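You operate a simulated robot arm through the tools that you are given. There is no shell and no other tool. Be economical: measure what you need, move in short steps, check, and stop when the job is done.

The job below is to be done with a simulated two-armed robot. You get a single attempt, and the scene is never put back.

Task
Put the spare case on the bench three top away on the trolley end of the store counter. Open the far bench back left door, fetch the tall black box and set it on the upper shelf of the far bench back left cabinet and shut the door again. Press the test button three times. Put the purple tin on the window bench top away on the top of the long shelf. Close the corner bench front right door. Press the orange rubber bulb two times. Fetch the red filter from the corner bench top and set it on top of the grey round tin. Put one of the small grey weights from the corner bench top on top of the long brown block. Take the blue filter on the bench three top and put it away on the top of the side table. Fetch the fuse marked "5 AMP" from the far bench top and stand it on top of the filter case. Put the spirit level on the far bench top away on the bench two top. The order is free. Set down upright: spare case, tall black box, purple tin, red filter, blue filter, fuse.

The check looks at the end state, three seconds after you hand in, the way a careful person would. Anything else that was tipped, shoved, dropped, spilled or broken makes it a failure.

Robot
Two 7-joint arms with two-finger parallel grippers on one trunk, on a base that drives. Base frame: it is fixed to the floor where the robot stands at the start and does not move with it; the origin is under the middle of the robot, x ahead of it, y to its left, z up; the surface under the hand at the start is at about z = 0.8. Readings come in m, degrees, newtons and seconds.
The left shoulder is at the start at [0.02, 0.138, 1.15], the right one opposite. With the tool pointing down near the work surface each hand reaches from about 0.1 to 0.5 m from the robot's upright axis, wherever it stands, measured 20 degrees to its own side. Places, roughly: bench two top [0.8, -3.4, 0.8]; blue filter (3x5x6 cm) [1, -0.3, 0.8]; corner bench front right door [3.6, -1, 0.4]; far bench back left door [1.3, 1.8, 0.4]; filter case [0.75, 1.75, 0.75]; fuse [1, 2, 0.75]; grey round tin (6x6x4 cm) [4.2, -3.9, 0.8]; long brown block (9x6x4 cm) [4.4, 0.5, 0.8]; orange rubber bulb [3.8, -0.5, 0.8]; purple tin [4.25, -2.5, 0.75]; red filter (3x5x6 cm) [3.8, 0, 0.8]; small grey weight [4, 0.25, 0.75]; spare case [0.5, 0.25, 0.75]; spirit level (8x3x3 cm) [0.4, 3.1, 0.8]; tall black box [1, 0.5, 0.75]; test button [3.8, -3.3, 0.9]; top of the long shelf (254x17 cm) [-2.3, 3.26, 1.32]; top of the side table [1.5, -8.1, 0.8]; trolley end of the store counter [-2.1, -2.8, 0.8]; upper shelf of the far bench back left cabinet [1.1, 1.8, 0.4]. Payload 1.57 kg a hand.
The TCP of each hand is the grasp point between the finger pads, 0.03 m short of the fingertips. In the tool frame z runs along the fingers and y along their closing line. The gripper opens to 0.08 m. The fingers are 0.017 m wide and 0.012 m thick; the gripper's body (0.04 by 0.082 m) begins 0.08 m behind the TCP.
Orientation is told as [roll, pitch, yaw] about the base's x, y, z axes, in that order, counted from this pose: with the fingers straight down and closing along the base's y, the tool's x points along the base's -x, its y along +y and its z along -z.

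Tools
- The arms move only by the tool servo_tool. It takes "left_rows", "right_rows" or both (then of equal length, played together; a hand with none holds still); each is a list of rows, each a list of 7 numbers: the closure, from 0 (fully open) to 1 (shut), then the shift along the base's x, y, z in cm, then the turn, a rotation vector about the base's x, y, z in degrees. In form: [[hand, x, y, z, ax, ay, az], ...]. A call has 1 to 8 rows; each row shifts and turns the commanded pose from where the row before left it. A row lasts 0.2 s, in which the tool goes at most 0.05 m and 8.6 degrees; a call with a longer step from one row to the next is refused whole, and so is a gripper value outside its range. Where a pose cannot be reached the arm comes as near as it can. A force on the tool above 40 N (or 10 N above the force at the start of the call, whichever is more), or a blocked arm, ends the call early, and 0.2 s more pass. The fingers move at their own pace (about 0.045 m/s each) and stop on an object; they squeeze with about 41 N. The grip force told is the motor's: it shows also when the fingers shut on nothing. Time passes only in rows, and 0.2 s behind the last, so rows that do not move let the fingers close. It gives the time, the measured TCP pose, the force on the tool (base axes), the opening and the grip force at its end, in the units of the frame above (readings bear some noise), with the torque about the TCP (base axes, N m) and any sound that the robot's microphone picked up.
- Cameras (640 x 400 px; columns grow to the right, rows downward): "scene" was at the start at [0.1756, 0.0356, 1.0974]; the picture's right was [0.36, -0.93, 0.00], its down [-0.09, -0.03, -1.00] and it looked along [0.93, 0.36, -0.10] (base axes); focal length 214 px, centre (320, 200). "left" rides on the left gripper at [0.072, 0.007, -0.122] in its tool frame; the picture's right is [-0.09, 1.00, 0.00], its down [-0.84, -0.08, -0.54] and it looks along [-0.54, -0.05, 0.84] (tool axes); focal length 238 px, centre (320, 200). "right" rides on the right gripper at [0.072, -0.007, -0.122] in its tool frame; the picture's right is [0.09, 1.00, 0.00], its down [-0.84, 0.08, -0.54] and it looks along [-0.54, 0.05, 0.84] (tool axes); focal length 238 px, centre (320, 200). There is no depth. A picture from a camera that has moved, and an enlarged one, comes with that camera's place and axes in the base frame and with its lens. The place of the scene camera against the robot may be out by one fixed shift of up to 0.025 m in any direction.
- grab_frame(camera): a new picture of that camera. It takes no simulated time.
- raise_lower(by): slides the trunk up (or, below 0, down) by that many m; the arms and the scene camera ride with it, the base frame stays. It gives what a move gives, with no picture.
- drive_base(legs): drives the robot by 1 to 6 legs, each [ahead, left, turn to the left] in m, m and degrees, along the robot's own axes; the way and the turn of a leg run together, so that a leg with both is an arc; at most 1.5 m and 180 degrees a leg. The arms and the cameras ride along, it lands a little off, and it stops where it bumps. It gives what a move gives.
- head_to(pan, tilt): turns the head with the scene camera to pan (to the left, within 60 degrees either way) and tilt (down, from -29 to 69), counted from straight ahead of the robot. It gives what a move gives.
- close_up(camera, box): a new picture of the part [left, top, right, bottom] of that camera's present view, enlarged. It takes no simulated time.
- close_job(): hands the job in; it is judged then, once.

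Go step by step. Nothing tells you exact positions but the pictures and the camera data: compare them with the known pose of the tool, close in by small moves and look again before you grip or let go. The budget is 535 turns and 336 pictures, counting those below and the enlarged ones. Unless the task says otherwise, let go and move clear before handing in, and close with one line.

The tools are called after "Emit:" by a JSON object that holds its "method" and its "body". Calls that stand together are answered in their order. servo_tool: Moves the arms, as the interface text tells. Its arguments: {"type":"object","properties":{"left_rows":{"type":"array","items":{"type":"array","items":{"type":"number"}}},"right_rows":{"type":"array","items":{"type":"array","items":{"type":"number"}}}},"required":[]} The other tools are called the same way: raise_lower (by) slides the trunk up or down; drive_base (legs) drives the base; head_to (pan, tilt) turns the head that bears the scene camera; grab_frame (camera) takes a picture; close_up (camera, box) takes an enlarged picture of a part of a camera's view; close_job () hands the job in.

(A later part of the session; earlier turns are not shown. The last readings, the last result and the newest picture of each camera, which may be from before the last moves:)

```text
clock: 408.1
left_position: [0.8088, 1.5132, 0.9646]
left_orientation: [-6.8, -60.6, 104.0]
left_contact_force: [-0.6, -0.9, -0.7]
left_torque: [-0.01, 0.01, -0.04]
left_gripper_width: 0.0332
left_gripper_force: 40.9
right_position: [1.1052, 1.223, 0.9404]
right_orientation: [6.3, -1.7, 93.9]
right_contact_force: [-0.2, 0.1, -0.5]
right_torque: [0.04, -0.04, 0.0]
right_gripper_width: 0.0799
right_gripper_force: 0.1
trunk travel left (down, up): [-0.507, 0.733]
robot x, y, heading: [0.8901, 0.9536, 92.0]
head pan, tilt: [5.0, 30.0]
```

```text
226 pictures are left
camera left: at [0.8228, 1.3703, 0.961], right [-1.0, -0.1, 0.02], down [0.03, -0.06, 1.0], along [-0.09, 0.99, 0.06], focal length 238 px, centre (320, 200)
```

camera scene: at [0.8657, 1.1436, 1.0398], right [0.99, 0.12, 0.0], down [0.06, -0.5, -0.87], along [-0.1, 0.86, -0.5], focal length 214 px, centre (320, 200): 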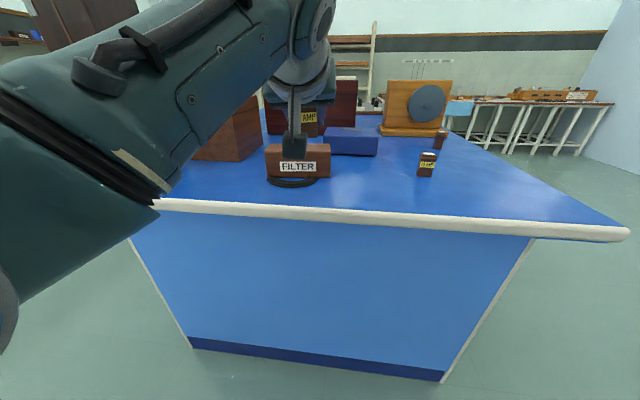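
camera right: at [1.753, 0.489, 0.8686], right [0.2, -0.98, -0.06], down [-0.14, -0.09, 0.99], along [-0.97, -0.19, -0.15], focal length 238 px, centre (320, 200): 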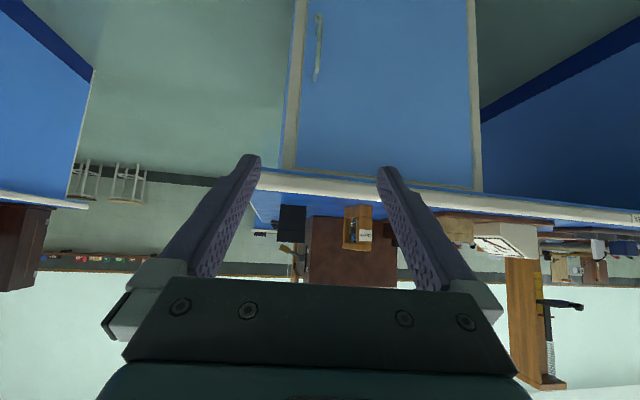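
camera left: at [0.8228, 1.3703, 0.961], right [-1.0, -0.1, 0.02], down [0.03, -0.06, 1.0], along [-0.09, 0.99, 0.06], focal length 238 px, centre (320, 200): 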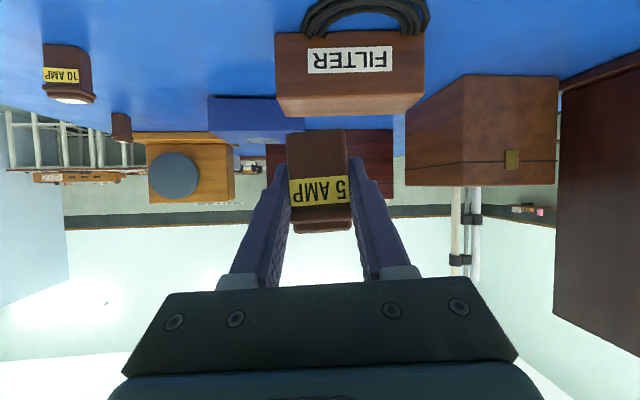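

The filter case top is at about z≈0.864, centred near (0.761, 1.667). I'll move the fuse over it.

Emit:
{"method": "drive_base", "body": {"legs": [[0, 0.042, 0], [0.15, 0, 0]]}}

Emit:
{"method": "raise_lower", "body": {"by": -0.04}}

Emit:
{"method": "grab_frame", "body": {"camera": "left"}}

Emit:
{"method": "grab_frame", "body": {"camera": "scene"}}

```text
clock: 410.0
left_position: [0.7616, 1.6647, 0.9656]
left_orientation: [-6.7, -60.6, 104.0]
left_contact_force: [0.1, 0.8, -0.2]
left_torque: [0.0, -0.01, -0.01]
left_gripper_width: 0.0332
left_gripper_force: 41.0
right_position: [1.0577, 1.3731, 0.9387]
right_orientation: [6.3, -1.7, 93.9]
right_contact_force: [0.3, 0.7, -0.5]
right_torque: [-0.03, 0.0, 0.02]
right_gripper_width: 0.08
right_gripper_force: 0.0
trunk travel left (down, up): [-0.507, 0.733]
robot x, y, heading: [0.8424, 1.1013, 91.8]
head pan, tilt: [5.0, 30.0]
```

```text
clock: 410.8
left_position: [0.7629, 1.6653, 0.9241]
left_orientation: [-6.8, -60.7, 104.1]
left_contact_force: [0.0, -0.6, -1.6]
left_torque: [-0.03, 0.02, 0.01]
left_gripper_width: 0.0331
left_gripper_force: 40.9
right_position: [1.0582, 1.3749, 0.8989]
right_orientation: [6.3, -1.7, 93.9]
right_contact_force: [-0.3, 0.7, -0.2]
right_torque: [0.02, -0.05, 0.03]
right_gripper_width: 0.0798
right_gripper_force: 0.1
trunk travel left (down, up): [-0.467, 0.773]
robot x, y, heading: [0.8444, 1.1023, 91.9]
head pan, tilt: [5.0, 30.0]
```

```text
225 pictures are left
camera left: at [0.7758, 1.5218, 0.9209], right [-1.0, -0.09, 0.02], down [0.03, -0.06, 1.0], along [-0.09, 0.99, 0.06], focal length 238 px, centre (320, 200)
```

left: 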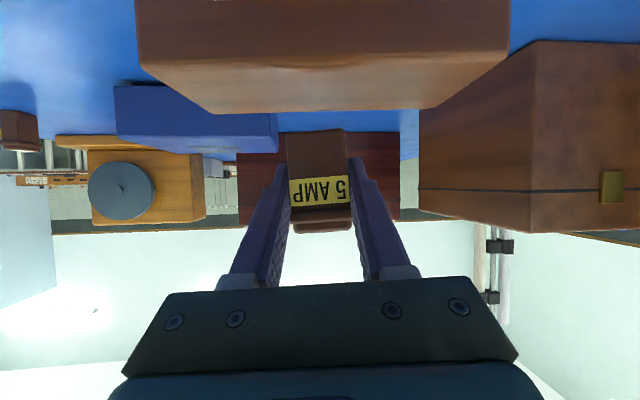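

```text
224 pictures are left
camera scene: at [0.8184, 1.2951, 0.9998], right [0.99, 0.12, 0.0], down [0.06, -0.5, -0.87], along [-0.1, 0.86, -0.5], focal length 214 px, centre (320, 200)
```

scene: 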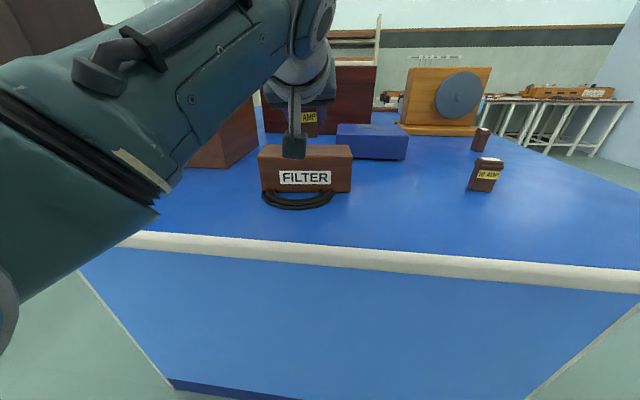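

Emit:
{"method": "raise_lower", "body": {"by": -0.018}}

Emit:
{"method": "raise_lower", "body": {"by": -0.003}}

Emit:
{"method": "raise_lower", "body": {"by": -0.002}}

```text
clock: 411.4
left_position: [0.7627, 1.6633, 0.9058]
left_orientation: [-6.8, -60.6, 104.0]
left_contact_force: [-1.2, -0.5, -0.7]
left_torque: [0.03, 0.01, 0.01]
left_gripper_width: 0.0334
left_gripper_force: 40.8
right_position: [1.0581, 1.3746, 0.8814]
right_orientation: [6.2, -1.7, 93.9]
right_contact_force: [-0.4, 0.8, 0.5]
right_torque: [-0.02, 0.0, 0.03]
right_gripper_width: 0.08
right_gripper_force: 0.0
trunk travel left (down, up): [-0.449, 0.791]
robot x, y, heading: [0.8436, 1.1049, 91.9]
head pan, tilt: [5.0, 30.0]
```

```text
clock: 412.0
left_position: [0.7607, 1.6655, 0.9053]
left_orientation: [-6.9, -60.7, 104.0]
left_contact_force: [0.0, -2.2, 6.5]
left_torque: [-0.06, 0.12, 0.05]
left_gripper_width: 0.0328
left_gripper_force: 40.9
right_position: [1.057, 1.3751, 0.8773]
right_orientation: [6.3, -1.7, 93.8]
right_contact_force: [0.1, 0.5, -0.1]
right_torque: [0.02, -0.01, 0.0]
right_gripper_width: 0.0801
right_gripper_force: 0.1
trunk travel left (down, up): [-0.446, 0.794]
robot x, y, heading: [0.8397, 1.1027, 91.5]
head pan, tilt: [5.0, 30.0]
```

```text
clock: 412.5
left_position: [0.762, 1.6661, 0.9051]
left_orientation: [-7.0, -61.1, 104.0]
left_contact_force: [-1.2, -6.5, 20.3]
left_torque: [-0.31, 0.3, 0.08]
left_gripper_width: 0.0333
left_gripper_force: 40.8
right_position: [1.0573, 1.3749, 0.8756]
right_orientation: [6.3, -1.7, 93.8]
right_contact_force: [-1.0, 0.3, 0.0]
right_torque: [-0.01, 0.04, -0.01]
right_gripper_width: 0.0799
right_gripper_force: 0.0
trunk travel left (down, up): [-0.444, 0.796]
robot x, y, heading: [0.8433, 1.105, 91.8]
head pan, tilt: [5.0, 30.0]
```

It's in contact. I'll ease off slightly, open gently and withdraw.

Emit:
{"method": "raise_lower", "body": {"by": 0.002}}

Emit:
{"method": "servo_tool", "body": {"left_rows": [[0.5, 0, 0, 0, 0, 0, 0], [0.4, 0, 0, 0, 0, 0, 0], [0.2, 0, 0, 0, 0, 0, 0], [0.1, 0, 0, 0, 0, 0, 0], [0.1, 0, 0, 0, 0, 0, 0]]}}

Emit:
{"method": "drive_base", "body": {"legs": [[-0.2, 0, 0]]}}

Emit:
{"method": "grab_frame", "body": {"camera": "left"}}

```text
clock: 413.0
left_position: [0.7607, 1.6671, 0.9049]
left_orientation: [-6.9, -60.8, 104.1]
left_contact_force: [1.2, -0.9, 15.2]
left_torque: [-0.05, 0.23, -0.01]
left_gripper_width: 0.0334
left_gripper_force: 41.0
right_position: [1.0567, 1.3766, 0.8782]
right_orientation: [6.2, -1.7, 93.9]
right_contact_force: [0.3, 0.5, -0.1]
right_torque: [-0.02, 0.02, -0.03]
right_gripper_width: 0.0802
right_gripper_force: 0.1
trunk travel left (down, up): [-0.446, 0.794]
robot x, y, heading: [0.84, 1.1046, 92.0]
head pan, tilt: [5.0, 30.0]
```

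```text
clock: 414.2
left_position: [0.7618, 1.6644, 0.9033]
left_orientation: [-6.7, -60.6, 104.0]
left_contact_force: [-0.2, 0.1, -0.5]
left_torque: [-0.04, 0.01, -0.02]
left_gripper_width: 0.0721
left_gripper_force: 0.1
right_position: [1.0575, 1.3747, 0.8781]
right_orientation: [6.3, -1.7, 93.9]
right_contact_force: [0.0, 0.5, 0.1]
right_torque: [-0.01, 0.0, 0.01]
right_gripper_width: 0.0799
right_gripper_force: 0.1
trunk travel left (down, up): [-0.446, 0.794]
robot x, y, heading: [0.8424, 1.1062, 91.5]
head pan, tilt: [5.0, 30.0]
```

```text
clock: 415.8
left_position: [0.7696, 1.4637, 0.9023]
left_orientation: [-6.7, -60.6, 103.7]
left_contact_force: [-0.1, -0.4, 0.8]
left_torque: [0.0, 0.01, 0.01]
left_gripper_width: 0.0719
left_gripper_force: 0.0
right_position: [1.0643, 1.1733, 0.8789]
right_orientation: [6.3, -1.6, 93.7]
right_contact_force: [0.3, -0.5, -0.6]
right_torque: [0.01, 0.01, -0.01]
right_gripper_width: 0.08
right_gripper_force: 0.1
trunk travel left (down, up): [-0.446, 0.794]
robot x, y, heading: [0.853, 0.9043, 91.8]
head pan, tilt: [5.0, 30.0]
```

```text
223 pictures are left
camera left: at [0.7835, 1.3213, 0.8998], right [-1.0, -0.09, 0.02], down [0.03, -0.06, 1.0], along [-0.09, 0.99, 0.06], focal length 238 px, centre (320, 200)
```

left: 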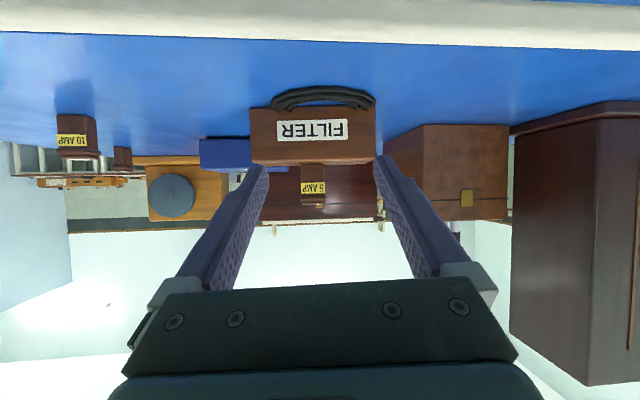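

The fuse stands on the filter case. I'll fold the left hand back down, then go to the far bench's front side for the spirit level.

Emit:
{"method": "servo_tool", "body": {"left_rows": [[0, -1.5, -3.8, 1, -7.6, 0, 0], [0, -1.5, -3.8, 1, -7.6, 0, 0], [0, -1.5, -3.8, 1, -7.6, 0, 0], [0, -1.5, -3.8, 1, -7.6, 0, 0], [0, -1.5, -3.8, 1, -7.6, 0, 0], [0, -1.5, -3.8, 1, -7.6, 0, 0], [0, -1.5, -3.8, 1, -7.6, 0, 0], [0, -1.5, -3, 1, -7.6, 0, 0]]}}

Emit:
{"method": "drive_base", "body": {"legs": [[0, 0, 88], [1.3, 0, 0], [0, 0, -90], [1.4, 0, 0], [0.7, 0, 0], [0, 0, -90]]}}

Emit:
{"method": "head_to", "body": {"pan": 0, "tilt": 25}}

Emit:
{"method": "grab_frame", "body": {"camera": "scene"}}

```text
clock: 417.6
left_position: [0.6085, 1.3113, 0.879]
left_orientation: [5.0, -0.4, 96.2]
left_contact_force: [0.0, 0.2, -0.2]
left_torque: [-0.02, -0.01, 0.02]
left_gripper_width: 0.0798
left_gripper_force: 0.1
left hand out of reach, approached as far as the arm can: row 4, 5, 6, 7, 8
right_position: [1.065, 1.1723, 0.878]
right_orientation: [6.3, -1.7, 93.6]
right_contact_force: [0.1, 0.4, 0.5]
right_torque: [0.0, 0.01, -0.01]
right_gripper_width: 0.0799
right_gripper_force: 0.1
trunk travel left (down, up): [-0.446, 0.794]
robot x, y, heading: [0.8468, 0.9024, 91.4]
head pan, tilt: [5.0, 30.0]
```

```text
clock: 445.4
left_position: [-0.0673, 3.2708, 0.8783]
left_orientation: [5.1, -0.4, 8.3]
left_contact_force: [-0.1, 0.0, -0.8]
left_torque: [-0.03, -0.02, -0.04]
left_gripper_width: 0.0801
left_gripper_force: 0.1
right_position: [-0.1956, 2.808, 0.8782]
right_orientation: [6.3, -1.8, 5.3]
right_contact_force: [-1.0, 0.5, 0.1]
right_torque: [0.01, -0.02, 0.0]
right_gripper_width: 0.0799
right_gripper_force: 0.0
trunk travel left (down, up): [-0.446, 0.794]
robot x, y, heading: [-0.47, 3.0148, 3.3]
head pan, tilt: [5.0, 30.0]
```

```text
clock: 446.1
left_position: [-0.0692, 3.2701, 0.8782]
left_orientation: [5.1, -0.4, 8.2]
left_contact_force: [-0.7, 0.9, -0.1]
left_torque: [-0.01, -0.03, 0.02]
left_gripper_width: 0.0799
left_gripper_force: 0.0
right_position: [-0.1946, 2.8082, 0.8791]
right_orientation: [6.3, -1.8, 5.1]
right_contact_force: [0.6, 0.7, 0.2]
right_torque: [-0.01, 0.02, 0.01]
right_gripper_width: 0.0799
right_gripper_force: 0.1
trunk travel left (down, up): [-0.446, 0.794]
robot x, y, heading: [-0.4695, 3.0198, 3.2]
head pan, tilt: [0.0, 25.0]
```

```text
222 pictures are left
camera scene: at [-0.2889, 3.0295, 0.9867], right [0.05, -1.0, 0.0], down [-0.42, -0.02, -0.91], along [0.9, 0.05, -0.42], focal length 214 px, centre (320, 200)
```

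scene: 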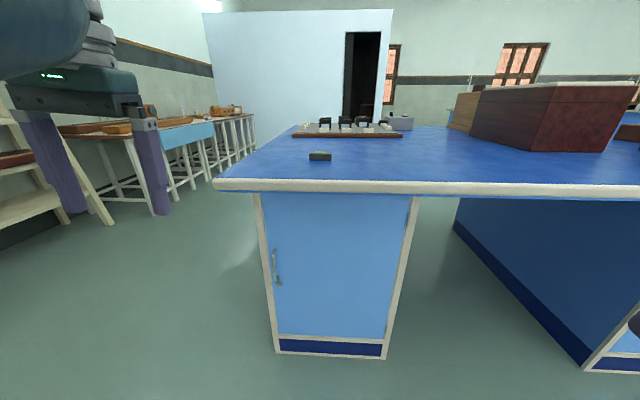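

The spirit level (8 cm along y) lies at about (0.48, 3.07). I'll take it from the bench's end, where the right hand's fingers close along x.

Emit:
{"method": "drive_base", "body": {"legs": [[0, 0.65, -3], [1.17, 0, 0], [0, 0, -90]]}}

Emit:
{"method": "grab_frame", "body": {"camera": "scene"}}

Emit:
{"method": "grab_frame", "body": {"camera": "right"}}

```text
clock: 459.1
left_position: [0.9325, 3.2026, 0.8789]
left_orientation: [5.1, -0.5, -86.7]
left_contact_force: [1.2, -0.2, -0.5]
left_torque: [-0.03, -0.02, -0.03]
left_gripper_width: 0.0799
left_gripper_force: 0.1
right_position: [0.4827, 3.3677, 0.8787]
right_orientation: [6.3, -1.7, -89.7]
right_contact_force: [-0.1, 0.0, 0.1]
right_torque: [0.02, -0.01, -0.02]
right_gripper_width: 0.08
right_gripper_force: 0.0
trunk travel left (down, up): [-0.446, 0.794]
robot x, y, heading: [0.715, 3.6232, -91.9]
head pan, tilt: [0.0, 25.0]
```

```text
221 pictures are left
camera scene: at [0.699, 3.4362, 0.9868], right [-1.0, 0.03, 0.0], down [0.01, 0.42, -0.91], along [-0.03, -0.91, -0.42], focal length 214 px, centre (320, 200)
```

scene: 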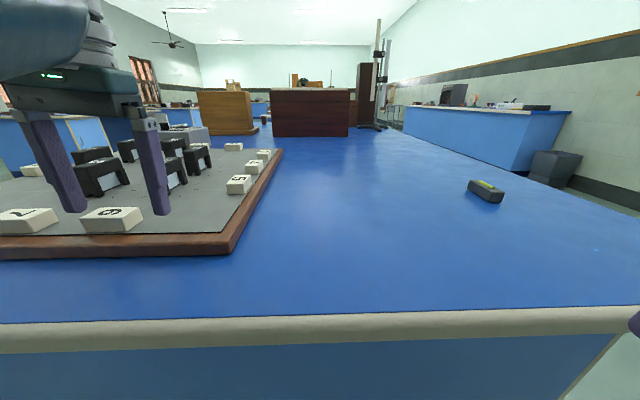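

```text
220 pictures are left
camera right: at [0.4624, 3.4451, 0.9958], right [0.99, 0.1, 0.11], down [0.02, -0.82, 0.57], along [0.14, -0.56, -0.81], focal length 238 px, centre (320, 200)
```

right: 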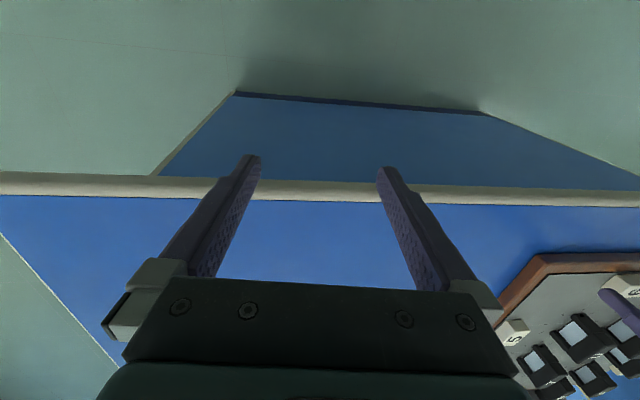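

The left hand hangs over the dial board, so I'll raise the trunk at once and pull the left hand back and up.

Emit:
{"method": "raise_lower", "body": {"by": 0.2}}

Emit:
{"method": "servo_tool", "body": {"left_rows": [[0, 0.5, 3, 1, 0, 0, 0], [0, 0.5, 3, 1, 0, 0, 0], [0, 0.5, 3, 1, 0, 0, 0], [0, 0.5, 3, 1, 0, 0, 0], [0, 0.5, 3, 1, 0, 0, 0], [0, 0.5, 3, 1, 0, 0, 0]]}}

Emit:
{"method": "grab_frame", "body": {"camera": "scene"}}

```text
clock: 461.3
left_position: [0.9324, 3.2036, 1.0782]
left_orientation: [5.2, -0.6, -86.8]
left_contact_force: [0.4, -0.2, -0.3]
left_torque: [0.03, 0.03, 0.0]
left_gripper_width: 0.0802
left_gripper_force: 0.2
right_position: [0.4831, 3.3672, 1.0787]
right_orientation: [6.3, -1.7, -89.8]
right_contact_force: [0.0, 0.2, -0.3]
right_torque: [0.02, 0.01, -0.02]
right_gripper_width: 0.0801
right_gripper_force: 0.1
trunk travel left (down, up): [-0.646, 0.594]
robot x, y, heading: [0.7143, 3.6295, -91.8]
head pan, tilt: [0.0, 25.0]
```

```text
clock: 462.7
left_position: [1.0373, 3.3186, 1.1223]
left_orientation: [4.9, 0.2, -87.5]
left_contact_force: [0.7, 0.3, -0.5]
left_torque: [-0.02, 0.0, -0.01]
left_gripper_width: 0.0802
left_gripper_force: 0.0
left hand out of reach, approached as far as the arm can: row 1, 2, 3, 4, 5, 6
right_position: [0.4833, 3.3687, 1.0788]
right_orientation: [6.2, -1.6, -89.7]
right_contact_force: [-0.3, -0.1, 0.4]
right_torque: [0.0, -0.04, 0.02]
right_gripper_width: 0.08
right_gripper_force: 0.1
trunk travel left (down, up): [-0.646, 0.594]
robot x, y, heading: [0.7197, 3.6244, -91.8]
head pan, tilt: [0.0, 25.0]
```

```text
219 pictures are left
camera scene: at [0.699, 3.4361, 1.1867], right [-1.0, 0.03, 0.0], down [0.01, 0.42, -0.91], along [-0.03, -0.91, -0.42], focal length 214 px, centre (320, 200)
```

scene: 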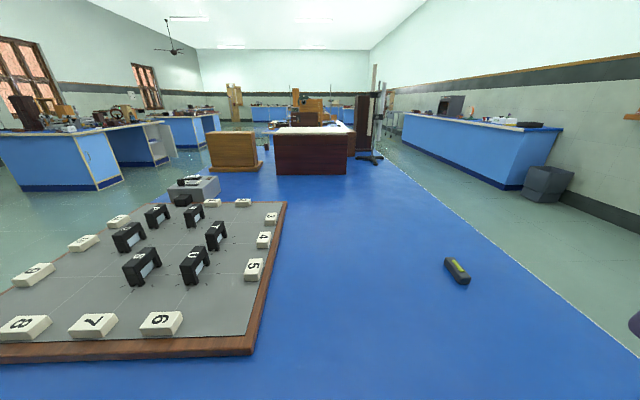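

Emit:
{"method": "servo_tool", "body": {"left_rows": [[0, 3, 1, 0, 0, 0, 0], [0, 3, 1, 0, 0, 0, 0], [0, 3, 2, 0, 0, 0, 0], [0, 2, 3, 0, 0, 0, 0], [0, 1, 3, 0, 0, 0, 0], [0, 0, 3, 0, 0, 0, 0]]}}

Emit:
{"method": "servo_tool", "body": {"left_rows": [[0, -3, 0, 0, 0, 0, 0], [0, -3, 0, 0, 0, 0, 0], [0, -3, 0, 0, 0, 0, 0]]}}

```text
clock: 464.1
left_position: [1.1574, 3.4469, 1.1196]
left_orientation: [5.1, -0.3, -86.9]
left_contact_force: [-0.2, 0.6, 0.6]
left_torque: [-0.02, 0.01, 0.0]
left_gripper_width: 0.08
left_gripper_force: 0.1
right_position: [0.4836, 3.3682, 1.0776]
right_orientation: [6.3, -1.8, -89.8]
right_contact_force: [-0.6, 0.0, -0.9]
right_torque: [-0.04, 0.01, 0.03]
right_gripper_width: 0.0802
right_gripper_force: 0.0
trunk travel left (down, up): [-0.646, 0.594]
robot x, y, heading: [0.7175, 3.6237, -92.0]
head pan, tilt: [0.0, 25.0]
```

```text
clock: 464.9
left_position: [1.0594, 3.4564, 1.1039]
left_orientation: [0.1, 1.8, -85.9]
left_contact_force: [1.0, 0.0, -0.2]
left_torque: [0.02, -0.01, 0.0]
left_gripper_width: 0.08
left_gripper_force: 0.1
right_position: [0.4827, 3.3686, 1.0782]
right_orientation: [6.2, -1.7, -89.7]
right_contact_force: [0.4, -0.1, -0.5]
right_torque: [0.02, 0.02, -0.01]
right_gripper_width: 0.0798
right_gripper_force: 0.1
trunk travel left (down, up): [-0.646, 0.594]
robot x, y, heading: [0.7145, 3.6265, -92.0]
head pan, tilt: [0.0, 25.0]
```

The left arm is free and tucked. The level is really at about (0.354, 3.045). I'll shift the base and bring the right hand over it.

Emit:
{"method": "drive_base", "body": {"legs": [[0, 0.0, 2], [0.14, -0.125, 0]]}}

Emit:
{"method": "servo_tool", "body": {"right_rows": [[0, 0, -3, 0, 1.7, 6.3, 0], [0, 0, -3, 0, 0, 0, 0], [0, 0, -3, 0, 0, 0, 0], [0, 0, -3, 0, 0, 0, 0]]}}

Emit:
{"method": "grab_frame", "body": {"camera": "right"}}

```text
clock: 466.8
left_position: [0.9417, 3.331, 1.1029]
left_orientation: [0.6, 1.7, -83.6]
left_contact_force: [0.4, 0.4, 0.0]
left_torque: [-0.01, -0.01, -0.01]
left_gripper_width: 0.08
left_gripper_force: 0.1
right_position: [0.3688, 3.221, 1.0766]
right_orientation: [6.3, -1.7, -87.5]
right_contact_force: [-0.9, 0.3, -0.2]
right_torque: [-0.02, 0.0, -0.01]
right_gripper_width: 0.08
right_gripper_force: 0.0
trunk travel left (down, up): [-0.646, 0.594]
robot x, y, heading: [0.5905, 3.4851, -89.5]
head pan, tilt: [0.0, 25.0]
```

```text
clock: 467.8
left_position: [0.94, 3.3309, 1.1035]
left_orientation: [0.6, 2.0, -83.6]
left_contact_force: [-0.1, -0.1, 0.0]
left_torque: [0.02, 0.05, 0.03]
left_gripper_width: 0.0797
left_gripper_force: 0.0
right_position: [0.3661, 3.0984, 1.0797]
right_orientation: [0.1, 0.3, -87.5]
right_contact_force: [0.0, -0.1, 0.3]
right_torque: [0.0, 0.01, 0.0]
right_gripper_width: 0.0801
right_gripper_force: 0.1
trunk travel left (down, up): [-0.646, 0.594]
robot x, y, heading: [0.5916, 3.4869, -89.4]
head pan, tilt: [0.0, 25.0]
```

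```text
218 pictures are left
camera right: at [0.3558, 3.1709, 1.2024], right [0.99, 0.14, 0.0], down [0.11, -0.84, 0.54], along [0.07, -0.53, -0.84], focal length 238 px, centre (320, 200)
```

right: 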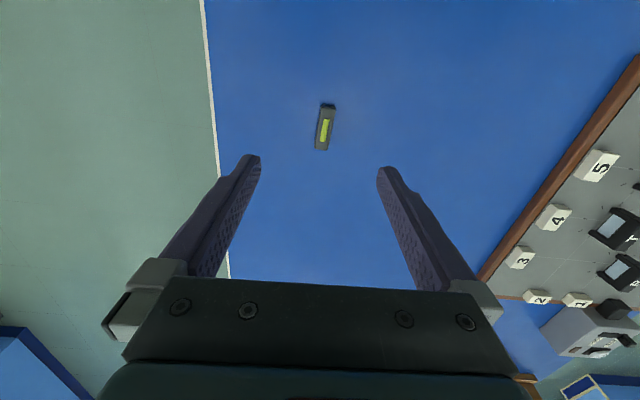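

Emit:
{"method": "servo_tool", "body": {"left_rows": [[0, 0, 2.5, 2, 0, 0, 0], [0, 0, 2.5, 2, 0, 0, 0], [0, 0, 2.5, 2, 0, 0, 0]], "right_rows": [[0, 1.1, -1.5, 0, 0, 0, 0], [0, 0, -1.4, 0, 0, 0, 0], [0, 0, 0, 0, 0, 0, 0]]}}

Emit:
{"method": "raise_lower", "body": {"by": -0.19}}

Emit:
{"method": "grab_frame", "body": {"camera": "right"}}

```text
clock: 468.4
left_position: [0.9107, 3.3822, 1.1069]
left_orientation: [-11.2, 6.0, -85.1]
left_contact_force: [-0.9, -0.4, 0.4]
left_torque: [0.0, 0.02, -0.01]
left_gripper_width: 0.0801
left_gripper_force: 0.1
right_position: [0.3781, 3.0728, 1.0784]
right_orientation: [0.0, 0.3, -87.6]
right_contact_force: [-0.2, -0.3, 1.3]
right_torque: [0.01, 0.01, -0.01]
right_gripper_width: 0.0802
right_gripper_force: 0.1
trunk travel left (down, up): [-0.646, 0.594]
robot x, y, heading: [0.5893, 3.4843, -89.9]
head pan, tilt: [0.0, 25.0]
stopped in row 3 (left hand): the arm was blocked; the commanded pose is now the measured one
```

```text
clock: 470.5
left_position: [0.91, 3.3814, 0.9181]
left_orientation: [-11.1, 5.9, -85.2]
left_contact_force: [0.3, -0.7, -0.1]
left_torque: [0.02, 0.01, -0.02]
left_gripper_width: 0.0801
left_gripper_force: 0.0
right_position: [0.3778, 3.072, 0.8882]
right_orientation: [0.0, 0.3, -87.6]
right_contact_force: [0.2, -0.8, 0.5]
right_torque: [0.05, -0.01, -0.01]
right_gripper_width: 0.08
right_gripper_force: 0.0
trunk travel left (down, up): [-0.456, 0.784]
robot x, y, heading: [0.59, 3.4872, -89.9]
head pan, tilt: [0.0, 25.0]
```

```text
217 pictures are left
camera right: at [0.3674, 3.1452, 1.0098], right [0.99, 0.13, 0.0], down [0.11, -0.84, 0.54], along [0.07, -0.53, -0.84], focal length 238 px, centre (320, 200)
```

right: 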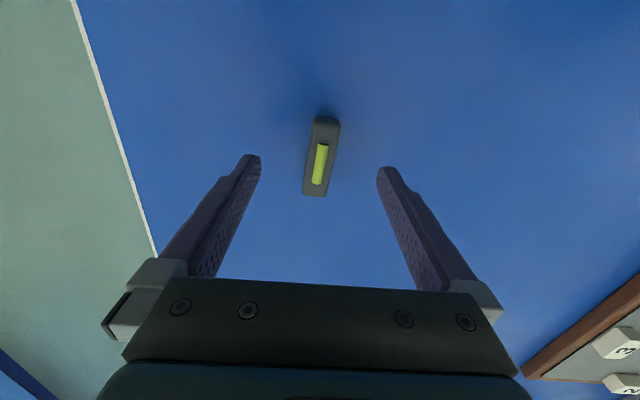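

Emit:
{"method": "raise_lower", "body": {"by": -0.05}}

Emit:
{"method": "servo_tool", "body": {"right_rows": [[1, 0, 0, 0, 0, 0, 0], [1, 0, 0, 0, 0, 0, 0], [1, 0, 0, 0, 0, 0, 0], [1, 0, 0, 0, 0, 0, 0]]}}

Emit:
{"method": "raise_lower", "body": {"by": 0.2}}

Emit:
{"method": "grab_frame", "body": {"camera": "right"}}

```text
clock: 471.4
left_position: [0.9099, 3.3819, 0.8677]
left_orientation: [-11.1, 5.9, -85.2]
left_contact_force: [-0.4, -0.6, -0.1]
left_torque: [0.04, -0.01, 0.04]
left_gripper_width: 0.08
left_gripper_force: 0.0
right_position: [0.378, 3.0737, 0.8368]
right_orientation: [0.0, 0.3, -87.7]
right_contact_force: [-0.4, 1.1, 0.2]
right_torque: [0.0, 0.0, -0.04]
right_gripper_width: 0.08
right_gripper_force: 0.1
trunk travel left (down, up): [-0.406, 0.834]
robot x, y, heading: [0.5888, 3.4883, -89.8]
head pan, tilt: [0.0, 25.0]
```

```text
clock: 472.4
left_position: [0.9098, 3.3818, 0.8685]
left_orientation: [-11.0, 6.1, -85.2]
left_contact_force: [0.1, -0.1, -0.1]
left_torque: [0.0, 0.03, 0.0]
left_gripper_width: 0.08
left_gripper_force: 0.0
right_position: [0.3782, 3.0723, 0.8394]
right_orientation: [0.1, 0.3, -87.6]
right_contact_force: [0.6, 0.6, 0.2]
right_torque: [0.03, 0.0, 0.04]
right_gripper_width: 0.0235
right_gripper_force: 18.8
trunk travel left (down, up): [-0.406, 0.834]
robot x, y, heading: [0.5941, 3.4838, -89.8]
head pan, tilt: [0.0, 25.0]
```

```text
clock: 474.6
left_position: [0.91, 3.3822, 1.0681]
left_orientation: [-11.1, 6.0, -85.2]
left_contact_force: [0.2, 0.3, -0.7]
left_torque: [0.0, 0.01, 0.04]
left_gripper_width: 0.0797
left_gripper_force: 0.1
right_position: [0.3773, 3.0746, 1.038]
right_orientation: [0.0, 0.3, -87.6]
right_contact_force: [0.5, -0.6, 0.2]
right_torque: [0.04, -0.02, 0.03]
right_gripper_width: 0.0231
right_gripper_force: 35.5
trunk travel left (down, up): [-0.606, 0.634]
robot x, y, heading: [0.5861, 3.4856, -89.7]
head pan, tilt: [0.0, 25.0]
```

```text
216 pictures are left
camera right: at [0.3674, 3.1453, 1.1597], right [0.99, 0.13, 0.0], down [0.11, -0.84, 0.54], along [0.07, -0.53, -0.84], focal length 238 px, centre (320, 200)
```

right: 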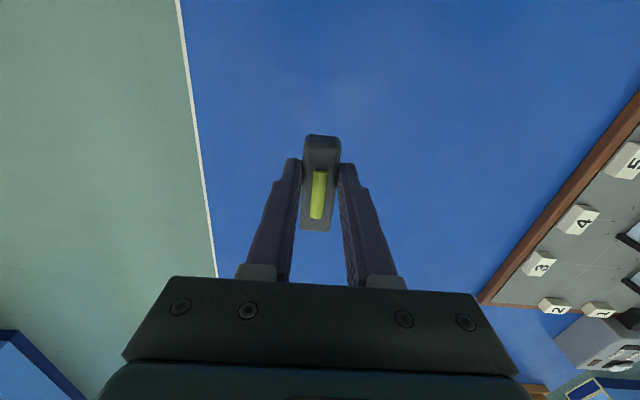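

The level is secured in the right hand. Next is the blue filter on bench three, from the back side. I'll back off and look along the way.

Emit:
{"method": "drive_base", "body": {"legs": [[-0.2, 0, 0], [0, 0, 90]]}}

Emit:
{"method": "head_to", "body": {"pan": 0, "tilt": 20}}

Emit:
{"method": "grab_frame", "body": {"camera": "scene"}}

```text
clock: 480.0
left_position: [0.7065, 4.0035, 1.0684]
left_orientation: [-11.2, 5.9, 2.6]
left_contact_force: [0.2, 0.0, 0.2]
left_torque: [0.0, -0.03, 0.01]
left_gripper_width: 0.08
left_gripper_force: 0.0
right_position: [0.9937, 3.4594, 1.0374]
right_orientation: [0.0, 0.4, 0.2]
right_contact_force: [-0.2, 0.2, -0.3]
right_torque: [0.0, 0.03, 0.0]
right_gripper_width: 0.0233
right_gripper_force: 35.2
trunk travel left (down, up): [-0.606, 0.634]
robot x, y, heading: [0.5876, 3.6865, -2.0]
head pan, tilt: [0.0, 25.0]
```

```text
clock: 480.6
left_position: [0.7058, 4.0037, 1.0677]
left_orientation: [-11.1, 6.0, 2.6]
left_contact_force: [-0.9, -0.5, 0.3]
left_torque: [-0.02, 0.0, 0.0]
left_gripper_width: 0.0804
left_gripper_force: 0.1
right_position: [0.9949, 3.46, 1.0374]
right_orientation: [0.0, 0.2, 0.2]
right_contact_force: [-0.8, -0.3, -0.3]
right_torque: [0.01, 0.0, -0.02]
right_gripper_width: 0.0228
right_gripper_force: 35.1
trunk travel left (down, up): [-0.606, 0.634]
robot x, y, heading: [0.5882, 3.688, -1.8]
head pan, tilt: [0.0, 20.0]
```

```text
215 pictures are left
camera scene: at [0.7718, 3.6844, 1.1548], right [-0.03, -1.0, 0.0], down [-0.34, 0.01, -0.94], along [0.94, -0.03, -0.34], focal length 214 px, centre (320, 200)
```

scene: 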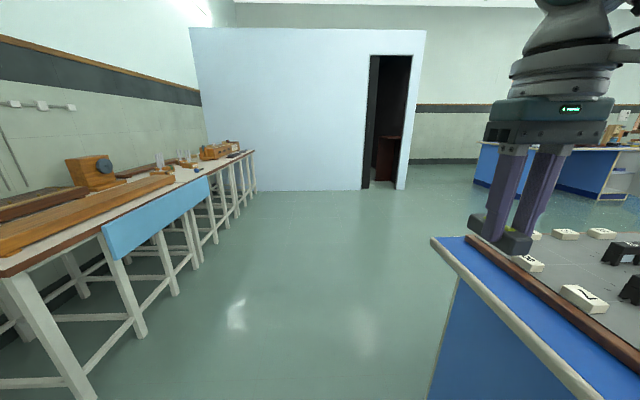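

Emit:
{"method": "drive_base", "body": {"legs": [[1.5, 0, 0], [0.1, 0, -88], [1.4, 0, 0], [1.4, 0, 0], [1.2, 0, 0], [0, 0, -90]]}}

Emit:
{"method": "head_to", "body": {"pan": 0, "tilt": 30}}

Emit:
{"method": "grab_frame", "body": {"camera": "scene"}}

```text
clock: 514.9
left_position: [1.9991, -0.8136, 1.0668]
left_orientation: [-11.1, 6.0, -176.1]
left_contact_force: [-0.3, -0.7, -0.3]
left_torque: [0.01, -0.02, 0.01]
left_gripper_width: 0.0801
left_gripper_force: 0.1
right_position: [1.6985, -0.2764, 1.0382]
right_orientation: [0.0, 0.3, -178.5]
right_contact_force: [-0.4, 0.1, -0.4]
right_torque: [-0.03, -0.03, 0.02]
right_gripper_width: 0.0228
right_gripper_force: 35.5
trunk travel left (down, up): [-0.606, 0.634]
robot x, y, heading: [2.1059, -0.4939, 179.2]
head pan, tilt: [0.0, 20.0]
```

```text
clock: 515.6
left_position: [1.9977, -0.8136, 1.0669]
left_orientation: [-11.0, 6.1, -176.1]
left_contact_force: [0.6, 0.7, 0.8]
left_torque: [-0.01, 0.04, 0.01]
left_gripper_width: 0.0799
left_gripper_force: 0.0
right_position: [1.6985, -0.2762, 1.0376]
right_orientation: [0.1, 0.4, -178.4]
right_contact_force: [-0.1, 0.4, -1.3]
right_torque: [0.03, 0.0, -0.03]
right_gripper_width: 0.0228
right_gripper_force: 35.3
trunk travel left (down, up): [-0.606, 0.634]
robot x, y, heading: [2.1037, -0.494, 179.5]
head pan, tilt: [0.0, 30.0]
```

```text
214 pictures are left
camera scene: at [1.9079, -0.491, 1.1388], right [0.01, 1.0, 0.0], down [0.5, -0.01, -0.87], along [-0.87, 0.01, -0.5], focal length 214 px, centre (320, 200)
```

scene: 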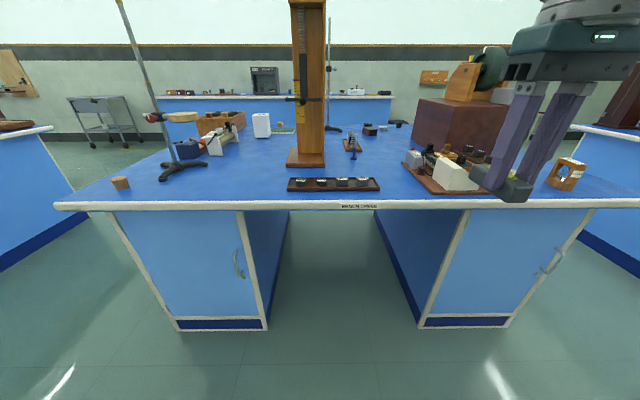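

Emit:
{"method": "close_up", "body": {"camera": "scene", "box": [270, 110, 450, 220]}}

```text
3.56 times, centred on (360, 165) of scene
camera zoom: at [1.9079, -0.491, 1.1388], right [0.01, 1.0, 0.0], down [0.5, -0.01, -0.87], along [-0.87, 0.01, -0.5], focal length 763 px, centre (178, 324)
```

zoom: 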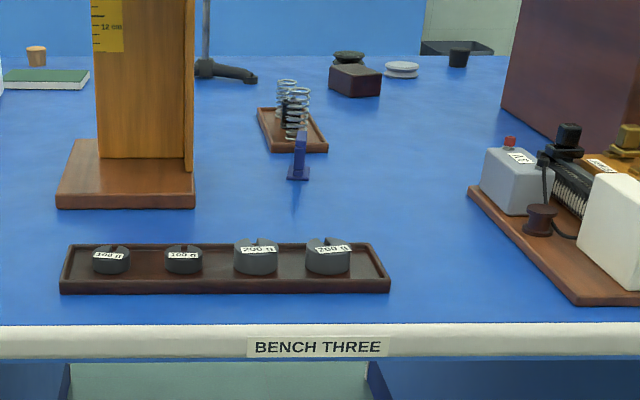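

The blue filter is a thin upright plate at about (0.96, -0.33), thin along y. I'll bring the left hand into the forward pose again.

Emit:
{"method": "servo_tool", "body": {"left_rows": [[0, -2.5, 3.4, 0, -5.5, 3, 0], [0, -2.5, 3.4, 0, -5.5, 3, 0], [0, -2.5, 3.4, 0, 0, 0, 0], [0, -2.5, 3.4, 0, 0, 0, 0], [0, -2.5, 3.0, 0, 0, 0, 0]]}}

Emit:
{"method": "servo_tool", "body": {"left_rows": [[0, -3, 1, 0, 0, 8, 0], [0, -3, 1, 0, 0, 8, 0], [0, -3, 1, 0, 0, 8, 0], [0, -3, 1, 0, 0, 8, 0], [0, -3, 1, 0, 0, 8, 0], [0, -3, 1, 0, 0, 8, 0]]}}

Emit:
{"method": "servo_tool", "body": {"left_rows": [[0, -3, 0, 0, 0, 4, 0], [0, -3, 0, 0, 0, 0, 0], [0, -3, 0, 0, 0, 0, 0], [0, -3, 0, 0, 0, 0, 0]]}}

```text
clock: 516.8
left_position: [1.9379, -0.7793, 1.0668]
left_orientation: [-9.6, 2.8, -167.7]
left_contact_force: [1.0, 1.0, 0.1]
left_torque: [-0.01, 0.03, -0.01]
left_gripper_width: 0.0801
left_gripper_force: 0.1
left hand out of reach, approached as far as the arm can: row 1, 2, 3, 4, 5
right_position: [1.6975, -0.2757, 1.0376]
right_orientation: [0.0, 0.4, -178.5]
right_contact_force: [0.5, 0.1, -1.5]
right_torque: [0.0, -0.02, 0.01]
right_gripper_width: 0.0231
right_gripper_force: 35.7
trunk travel left (down, up): [-0.606, 0.634]
robot x, y, heading: [2.112, -0.4933, 179.3]
head pan, tilt: [0.0, 30.0]
stopped in row 5 (left hand): the arm was blocked; the commanded pose is now the measured one
```

```text
clock: 518.3
left_position: [1.807, -0.7711, 1.0264]
left_orientation: [-17.4, -34.9, -167.5]
left_contact_force: [0.3, 0.4, -0.3]
left_torque: [0.0, 0.01, 0.0]
left_gripper_width: 0.0799
left_gripper_force: 0.1
left hand out of reach, approached as far as the arm can: row 1, 4, 5
right_position: [1.6981, -0.2768, 1.0381]
right_orientation: [0.0, 0.4, -178.6]
right_contact_force: [0.0, -0.5, -1.9]
right_torque: [-0.01, -0.04, -0.02]
right_gripper_width: 0.0227
right_gripper_force: 35.4
trunk travel left (down, up): [-0.606, 0.634]
robot x, y, heading: [2.11, -0.4914, 179.5]
head pan, tilt: [0.0, 30.0]
stopped in row 6 (left hand): the arm was blocked; the commanded pose is now the measured one
```

```text
clock: 519.0
left_position: [1.7772, -0.7605, 0.9785]
left_orientation: [-15.5, -30.2, -170.6]
left_contact_force: [-0.1, -0.2, -0.2]
left_torque: [0.0, 0.04, 0.02]
left_gripper_width: 0.0801
left_gripper_force: 0.2
right_position: [1.6995, -0.2763, 1.0375]
right_orientation: [-0.1, 0.3, -178.5]
right_contact_force: [-1.0, 0.8, -0.8]
right_torque: [-0.02, -0.03, -0.02]
right_gripper_width: 0.0232
right_gripper_force: 35.6
trunk travel left (down, up): [-0.606, 0.634]
robot x, y, heading: [2.1081, -0.496, 179.8]
head pan, tilt: [0.0, 30.0]
stopped in row 3 (left hand): the arm was blocked; the commanded pose is now the measured one
```

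Emit:
{"method": "head_to", "body": {"pan": 55, "tilt": 0}}

Emit:
{"method": "grab_frame", "body": {"camera": "scene"}}

```text
clock: 520.2
left_position: [1.7776, -0.761, 0.9784]
left_orientation: [-15.5, -30.2, -170.6]
left_contact_force: [0.3, 0.2, -0.2]
left_torque: [0.02, -0.02, -0.01]
left_gripper_width: 0.0799
left_gripper_force: 0.0
right_position: [1.6986, -0.2759, 1.0383]
right_orientation: [0.0, 0.4, -178.5]
right_contact_force: [-0.9, -0.1, -0.6]
right_torque: [-0.01, 0.04, -0.02]
right_gripper_width: 0.0226
right_gripper_force: 35.8
trunk travel left (down, up): [-0.606, 0.634]
robot x, y, heading: [2.103, -0.498, 179.3]
head pan, tilt: [55.0, 0.0]
```

```text
212 pictures are left
camera scene: at [1.9459, -0.5651, 1.1871], right [-0.81, 0.58, 0.0], down [0.0, 0.0, -1.0], along [-0.58, -0.81, 0.0], focal length 214 px, centre (320, 200)
```

scene: 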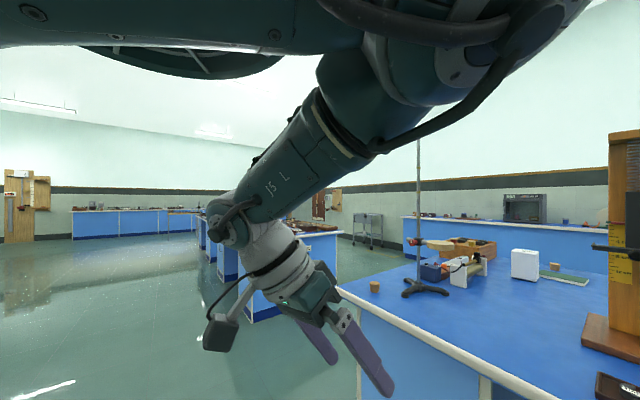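

The left arm flipped into an elbow-in configuration. I'll stretch it out straight, then sweep outward to fold it properly, as worked before.

Emit:
{"method": "servo_tool", "body": {"left_rows": [[0, -4, 1, 0, 0, 0, 0], [0, -4, 1, 0, 0, 0, 0], [0, -4, 1, 0, 0, 0, 0], [0, -4, 1, 0, 0, 0, 0], [0, -4, 1, 0, 0, 0, 0]]}}

Emit:
{"method": "servo_tool", "body": {"left_rows": [[0, -2, 0, 0, 0, -8, 0], [0, -2, 0, 0, 0, -8, 0], [0, -2, 0, 0, 0, -8, 0], [0, 0, 0, 0, -7, -4, 0], [0, 0, 0, 0, -7, 0, 0]]}}

Emit:
{"method": "grab_frame", "body": {"camera": "scene"}}

```text
clock: 520.8
left_position: [1.7481, -0.7341, 0.9291]
left_orientation: [-13.4, -21.8, -173.5]
left_contact_force: [0.4, 0.2, -0.7]
left_torque: [0.0, 0.01, -0.01]
left_gripper_width: 0.0802
left_gripper_force: 0.0
right_position: [1.6981, -0.2764, 1.0369]
right_orientation: [0.0, 0.4, -178.5]
right_contact_force: [-1.0, -0.3, -1.0]
right_torque: [-0.02, 0.0, -0.02]
right_gripper_width: 0.023
right_gripper_force: 35.1
trunk travel left (down, up): [-0.606, 0.634]
robot x, y, heading: [2.1124, -0.4963, 179.4]
head pan, tilt: [55.0, 0.0]
stopped in row 2 (left hand): the arm was blocked; the commanded pose is now the measured one
```

```text
clock: 522.0
left_position: [1.687, -0.7354, 0.9309]
left_orientation: [3.9, 4.2, -172.9]
left_contact_force: [0.5, 0.1, 0.0]
left_torque: [0.01, 0.01, 0.0]
left_gripper_width: 0.0802
left_gripper_force: 0.0
right_position: [1.6982, -0.2773, 1.0379]
right_orientation: [0.0, 0.4, -178.5]
right_contact_force: [-0.5, -0.6, -1.3]
right_torque: [-0.02, -0.01, 0.02]
right_gripper_width: 0.0229
right_gripper_force: 35.1
trunk travel left (down, up): [-0.606, 0.634]
robot x, y, heading: [2.1103, -0.4956, 179.2]
head pan, tilt: [55.0, 0.0]
```

```text
211 pictures are left
camera scene: at [1.946, -0.565, 1.1871], right [-0.81, 0.58, 0.0], down [0.0, 0.0, -1.0], along [-0.58, -0.81, 0.0], focal length 214 px, centre (320, 200)
```

scene: 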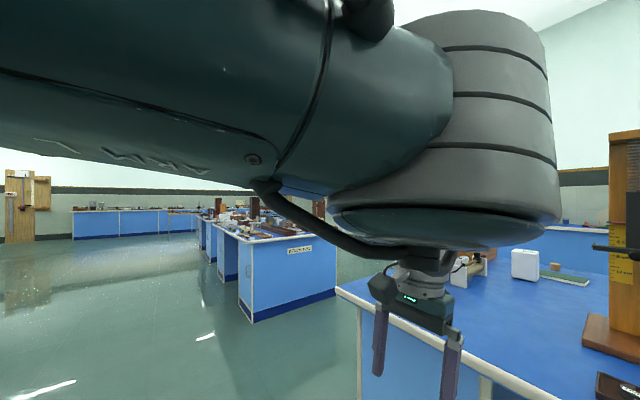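

Emit:
{"method": "servo_tool", "body": {"left_rows": [[0, -2, 0, 1, 0, -4, 7], [0, -2, 0, 1, -4, 0, 0], [0, -2, 0, 1, 0, 0, 0], [0, -1, 3, 0, 0, 0, 0], [0, -0.5, 3, 0, 0, 0, 0], [0, 0, 3, 0, 0, 0, 0], [0, 0, 3, 0, 0, 0, 0]]}}

Emit:
{"method": "servo_tool", "body": {"left_rows": [[0, -0.2, -4, 0, 0, 0, 0], [0, 0, -4, 0, 0, 0, 0], [0, 0.3, -4, 0, 0, 0, 0], [0, 0.6, -4, 0, 0, 0, 0], [0, 1.0, -3.8, 0, 0, 0, 0], [0, 1.5, -3.8, 0, 0, 0, 0], [0, 1.9, -3.6, 0, 0, 0, 0], [0, 2.3, -3.4, 0, 0, 0, 0]]}}

Emit:
{"method": "servo_tool", "body": {"left_rows": [[0, 2.8, -2.8, 0, 0, 0, 0], [0, 3.2, -2.2, 0, 0, 0, 0], [0, 3.5, -1.5, 0, 0, 0, 0], [0, 3.5, -1, 0, 0, 0, 0]]}}

Emit:
{"method": "grab_frame", "body": {"camera": "scene"}}

```text
clock: 523.6
left_position: [1.6741, -0.6064, 0.9694]
left_orientation: [8.3, 7.2, -165.2]
left_contact_force: [-0.7, -0.3, 1.0]
left_torque: [0.01, 0.0, 0.01]
left_gripper_width: 0.08
left_gripper_force: 0.1
left hand out of reach, approached as far as the arm can: row 2, 3, 4, 5, 6, 7
right_position: [1.699, -0.2745, 1.037]
right_orientation: [0.0, 0.3, -178.6]
right_contact_force: [0.7, 0.1, -0.6]
right_torque: [0.03, -0.04, 0.03]
right_gripper_width: 0.023
right_gripper_force: 35.5
trunk travel left (down, up): [-0.606, 0.634]
robot x, y, heading: [2.1057, -0.4979, 179.5]
head pan, tilt: [55.0, 0.0]
```

```text
clock: 525.4
left_position: [1.7447, -0.9152, 0.9681]
left_orientation: [8.4, 7.2, -165.4]
left_contact_force: [-0.2, -0.8, 0.7]
left_torque: [0.01, 0.0, 0.01]
left_gripper_width: 0.0801
left_gripper_force: 0.2
right_position: [1.6981, -0.2766, 1.0379]
right_orientation: [0.0, 0.4, -178.5]
right_contact_force: [0.2, -0.9, -0.8]
right_torque: [-0.01, 0.01, 0.03]
right_gripper_width: 0.0228
right_gripper_force: 35.6
trunk travel left (down, up): [-0.606, 0.634]
robot x, y, heading: [2.1099, -0.4953, 179.6]
head pan, tilt: [55.0, 0.0]
```

```text
clock: 526.4
left_position: [1.8764, -0.9886, 0.9686]
left_orientation: [8.4, 7.2, -165.4]
left_contact_force: [0.1, -0.3, -0.5]
left_torque: [-0.03, 0.0, -0.01]
left_gripper_width: 0.08
left_gripper_force: 0.1
right_position: [1.6986, -0.2774, 1.0373]
right_orientation: [0.0, 0.4, -178.5]
right_contact_force: [-0.2, 0.5, -0.3]
right_torque: [0.01, 0.01, 0.0]
right_gripper_width: 0.0228
right_gripper_force: 35.4
trunk travel left (down, up): [-0.606, 0.634]
robot x, y, heading: [2.1075, -0.4964, 179.1]
head pan, tilt: [55.0, 0.0]
```

```text
210 pictures are left
camera scene: at [1.9461, -0.5651, 1.1871], right [-0.81, 0.58, 0.0], down [0.0, 0.0, -1.0], along [-0.58, -0.81, 0.0], focal length 214 px, centre (320, 200)
```

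scene: 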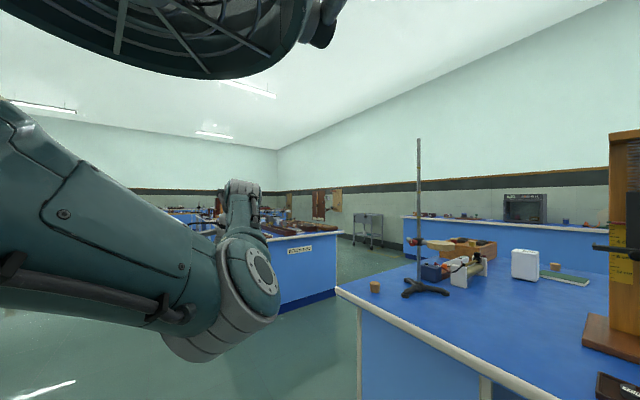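

The arm is properly folded (elbow down) again. I'll level it, centre it and then pitch forward.

Emit:
{"method": "servo_tool", "body": {"left_rows": [[0, 0, 3.5, 0, 4, 3.5, -4], [0, 0, 3.5, 0, 4, 3.5, -4], [0, -1, 3.5, 0, 0, 0, -5], [0, -1, 3.5, 0, 0, 0, 0], [0, -1, 3.5, 0, 0, 0, 0], [0, -1, 3.5, 0, 0, 0, 0], [0, -1, 3, 0, 0, 0, 0]]}}

Emit:
{"method": "servo_tool", "body": {"left_rows": [[0, -3, 1, 0, 0, 8, 0], [0, -3, 1, 0, 0, 8, 0], [0, -3, 1, 0, 0, 8, 0], [0, -3, 1, 0, 0, 8, 0], [0, -3, 1, 0, 0, 8, 0], [0, -3, 1, 0, 0, 8, 0]]}}

Emit:
{"method": "servo_tool", "body": {"left_rows": [[0, -3, 0, 0, 0, 6, 0], [0, -3, 0, 0, 0, 0, 0], [0, -3, 0, 0, 0, 0, 0], [0, -3, 0, 0, 0, 0, 0]]}}

```text
clock: 528.0
left_position: [1.8062, -0.7925, 0.9567]
left_orientation: [-0.8, 1.6, -178.8]
left_contact_force: [0.4, 0.6, -0.3]
left_torque: [-0.03, 0.03, 0.01]
left_gripper_width: 0.0804
left_gripper_force: 0.0
left hand out of reach, approached as far as the arm can: row 6, 7
right_position: [1.6999, -0.2768, 1.0381]
right_orientation: [0.0, 0.4, -178.5]
right_contact_force: [0.0, 0.2, -0.2]
right_torque: [0.03, -0.02, 0.03]
right_gripper_width: 0.023
right_gripper_force: 35.6
trunk travel left (down, up): [-0.606, 0.634]
robot x, y, heading: [2.108, -0.4961, 179.6]
head pan, tilt: [55.0, 0.0]
```

```text
clock: 529.4
left_position: [1.6231, -0.7418, 0.9582]
left_orientation: [-1.3, -46.9, -178.5]
left_contact_force: [0.1, -0.7, -0.1]
left_torque: [0.0, 0.01, -0.01]
left_gripper_width: 0.08
left_gripper_force: 0.1
right_position: [1.6986, -0.2766, 1.0384]
right_orientation: [0.1, 0.4, -178.5]
right_contact_force: [0.5, -0.4, -0.6]
right_torque: [0.01, -0.03, -0.04]
right_gripper_width: 0.0229
right_gripper_force: 35.5
trunk travel left (down, up): [-0.606, 0.634]
robot x, y, heading: [2.1079, -0.4936, 179.2]
head pan, tilt: [55.0, 0.0]
```

```text
clock: 530.4
left_position: [1.5052, -0.7371, 0.953]
left_orientation: [-2.1, -52.4, -178.4]
left_contact_force: [0.9, -0.1, -0.1]
left_torque: [0.01, 0.01, -0.01]
left_gripper_width: 0.0799
left_gripper_force: 0.1
right_position: [1.6983, -0.2766, 1.0382]
right_orientation: [0.0, 0.3, -178.6]
right_contact_force: [0.9, -1.0, -0.3]
right_torque: [0.02, -0.02, 0.02]
right_gripper_width: 0.0229
right_gripper_force: 35.6
trunk travel left (down, up): [-0.606, 0.634]
robot x, y, heading: [2.1077, -0.4991, 179.4]
head pan, tilt: [55.0, 0.0]
```

Good forward pose. I'll retract the right hand with the level, line up with the filter and look.

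Emit:
{"method": "servo_tool", "body": {"right_rows": [[1, 4, 0, 0, 0, 0, 0], [1, 4, 0, 0, 0, 0, 0], [1, 4, 0.5, 0, 0, 0, 0], [1, 4, 0.5, 0, 0, 0, 0], [1, 3, 0.5, 0, 0, 0, 0]]}}

Emit:
{"method": "drive_base", "body": {"legs": [[0, -0.41, 0], [0.2, 0, 0]]}}

Emit:
{"method": "grab_frame", "body": {"camera": "left"}}

```text
clock: 531.6
left_position: [1.5054, -0.737, 0.953]
left_orientation: [-2.1, -52.3, -178.5]
left_contact_force: [0.3, 0.7, 0.9]
left_torque: [0.01, 0.02, 0.01]
left_gripper_width: 0.0798
left_gripper_force: 0.0
right_position: [1.8915, -0.2606, 1.0382]
right_orientation: [0.0, 0.4, -178.5]
right_contact_force: [-0.1, -0.4, -0.5]
right_torque: [-0.01, 0.01, -0.03]
right_gripper_width: 0.0229
right_gripper_force: 35.5
trunk travel left (down, up): [-0.606, 0.634]
robot x, y, heading: [2.1099, -0.4976, 179.4]
head pan, tilt: [55.0, 0.0]
```

```text
clock: 535.4
left_position: [1.3062, -0.3212, 0.9524]
left_orientation: [-2.1, -52.4, -177.9]
left_contact_force: [0.4, 0.2, -0.1]
left_torque: [-0.01, -0.03, 0.02]
left_gripper_width: 0.0799
left_gripper_force: 0.0
right_position: [1.6868, 0.1567, 1.0377]
right_orientation: [0.0, 0.4, -177.8]
right_contact_force: [-0.6, -1.0, 0.0]
right_torque: [0.03, -0.04, -0.01]
right_gripper_width: 0.023
right_gripper_force: 35.8
trunk travel left (down, up): [-0.606, 0.634]
robot x, y, heading: [1.9064, -0.0786, 179.8]
head pan, tilt: [55.0, 0.0]
```

```text
209 pictures are left
camera left: at [1.4474, -0.3285, 0.9699], right [-0.05, -1.0, 0.05], down [-0.08, 0.05, 0.99], along [-1.0, 0.04, -0.09], focal length 238 px, centre (320, 200)
```

left: 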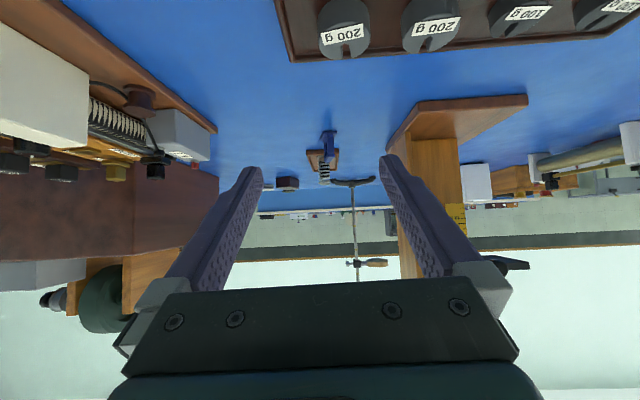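

Emit:
{"method": "close_up", "body": {"camera": "left", "box": [260, 90, 420, 190]}}

```text
4.00 times, centred on (340, 140) of left
camera zoom: at [1.4474, -0.3285, 0.9699], right [-0.05, -1.0, 0.05], down [-0.08, 0.05, 0.99], along [-1.0, 0.04, -0.09], focal length 953 px, centre (240, 440)
```

zoom: 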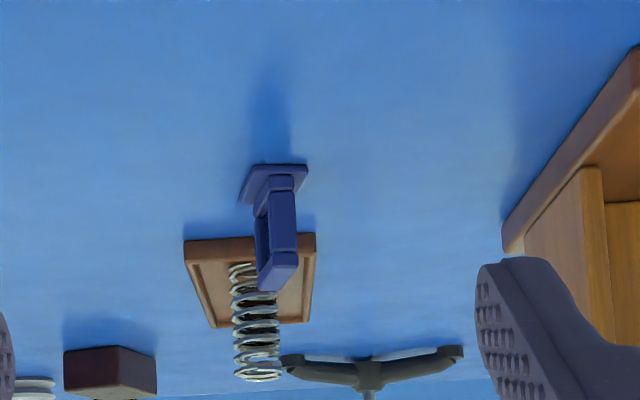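

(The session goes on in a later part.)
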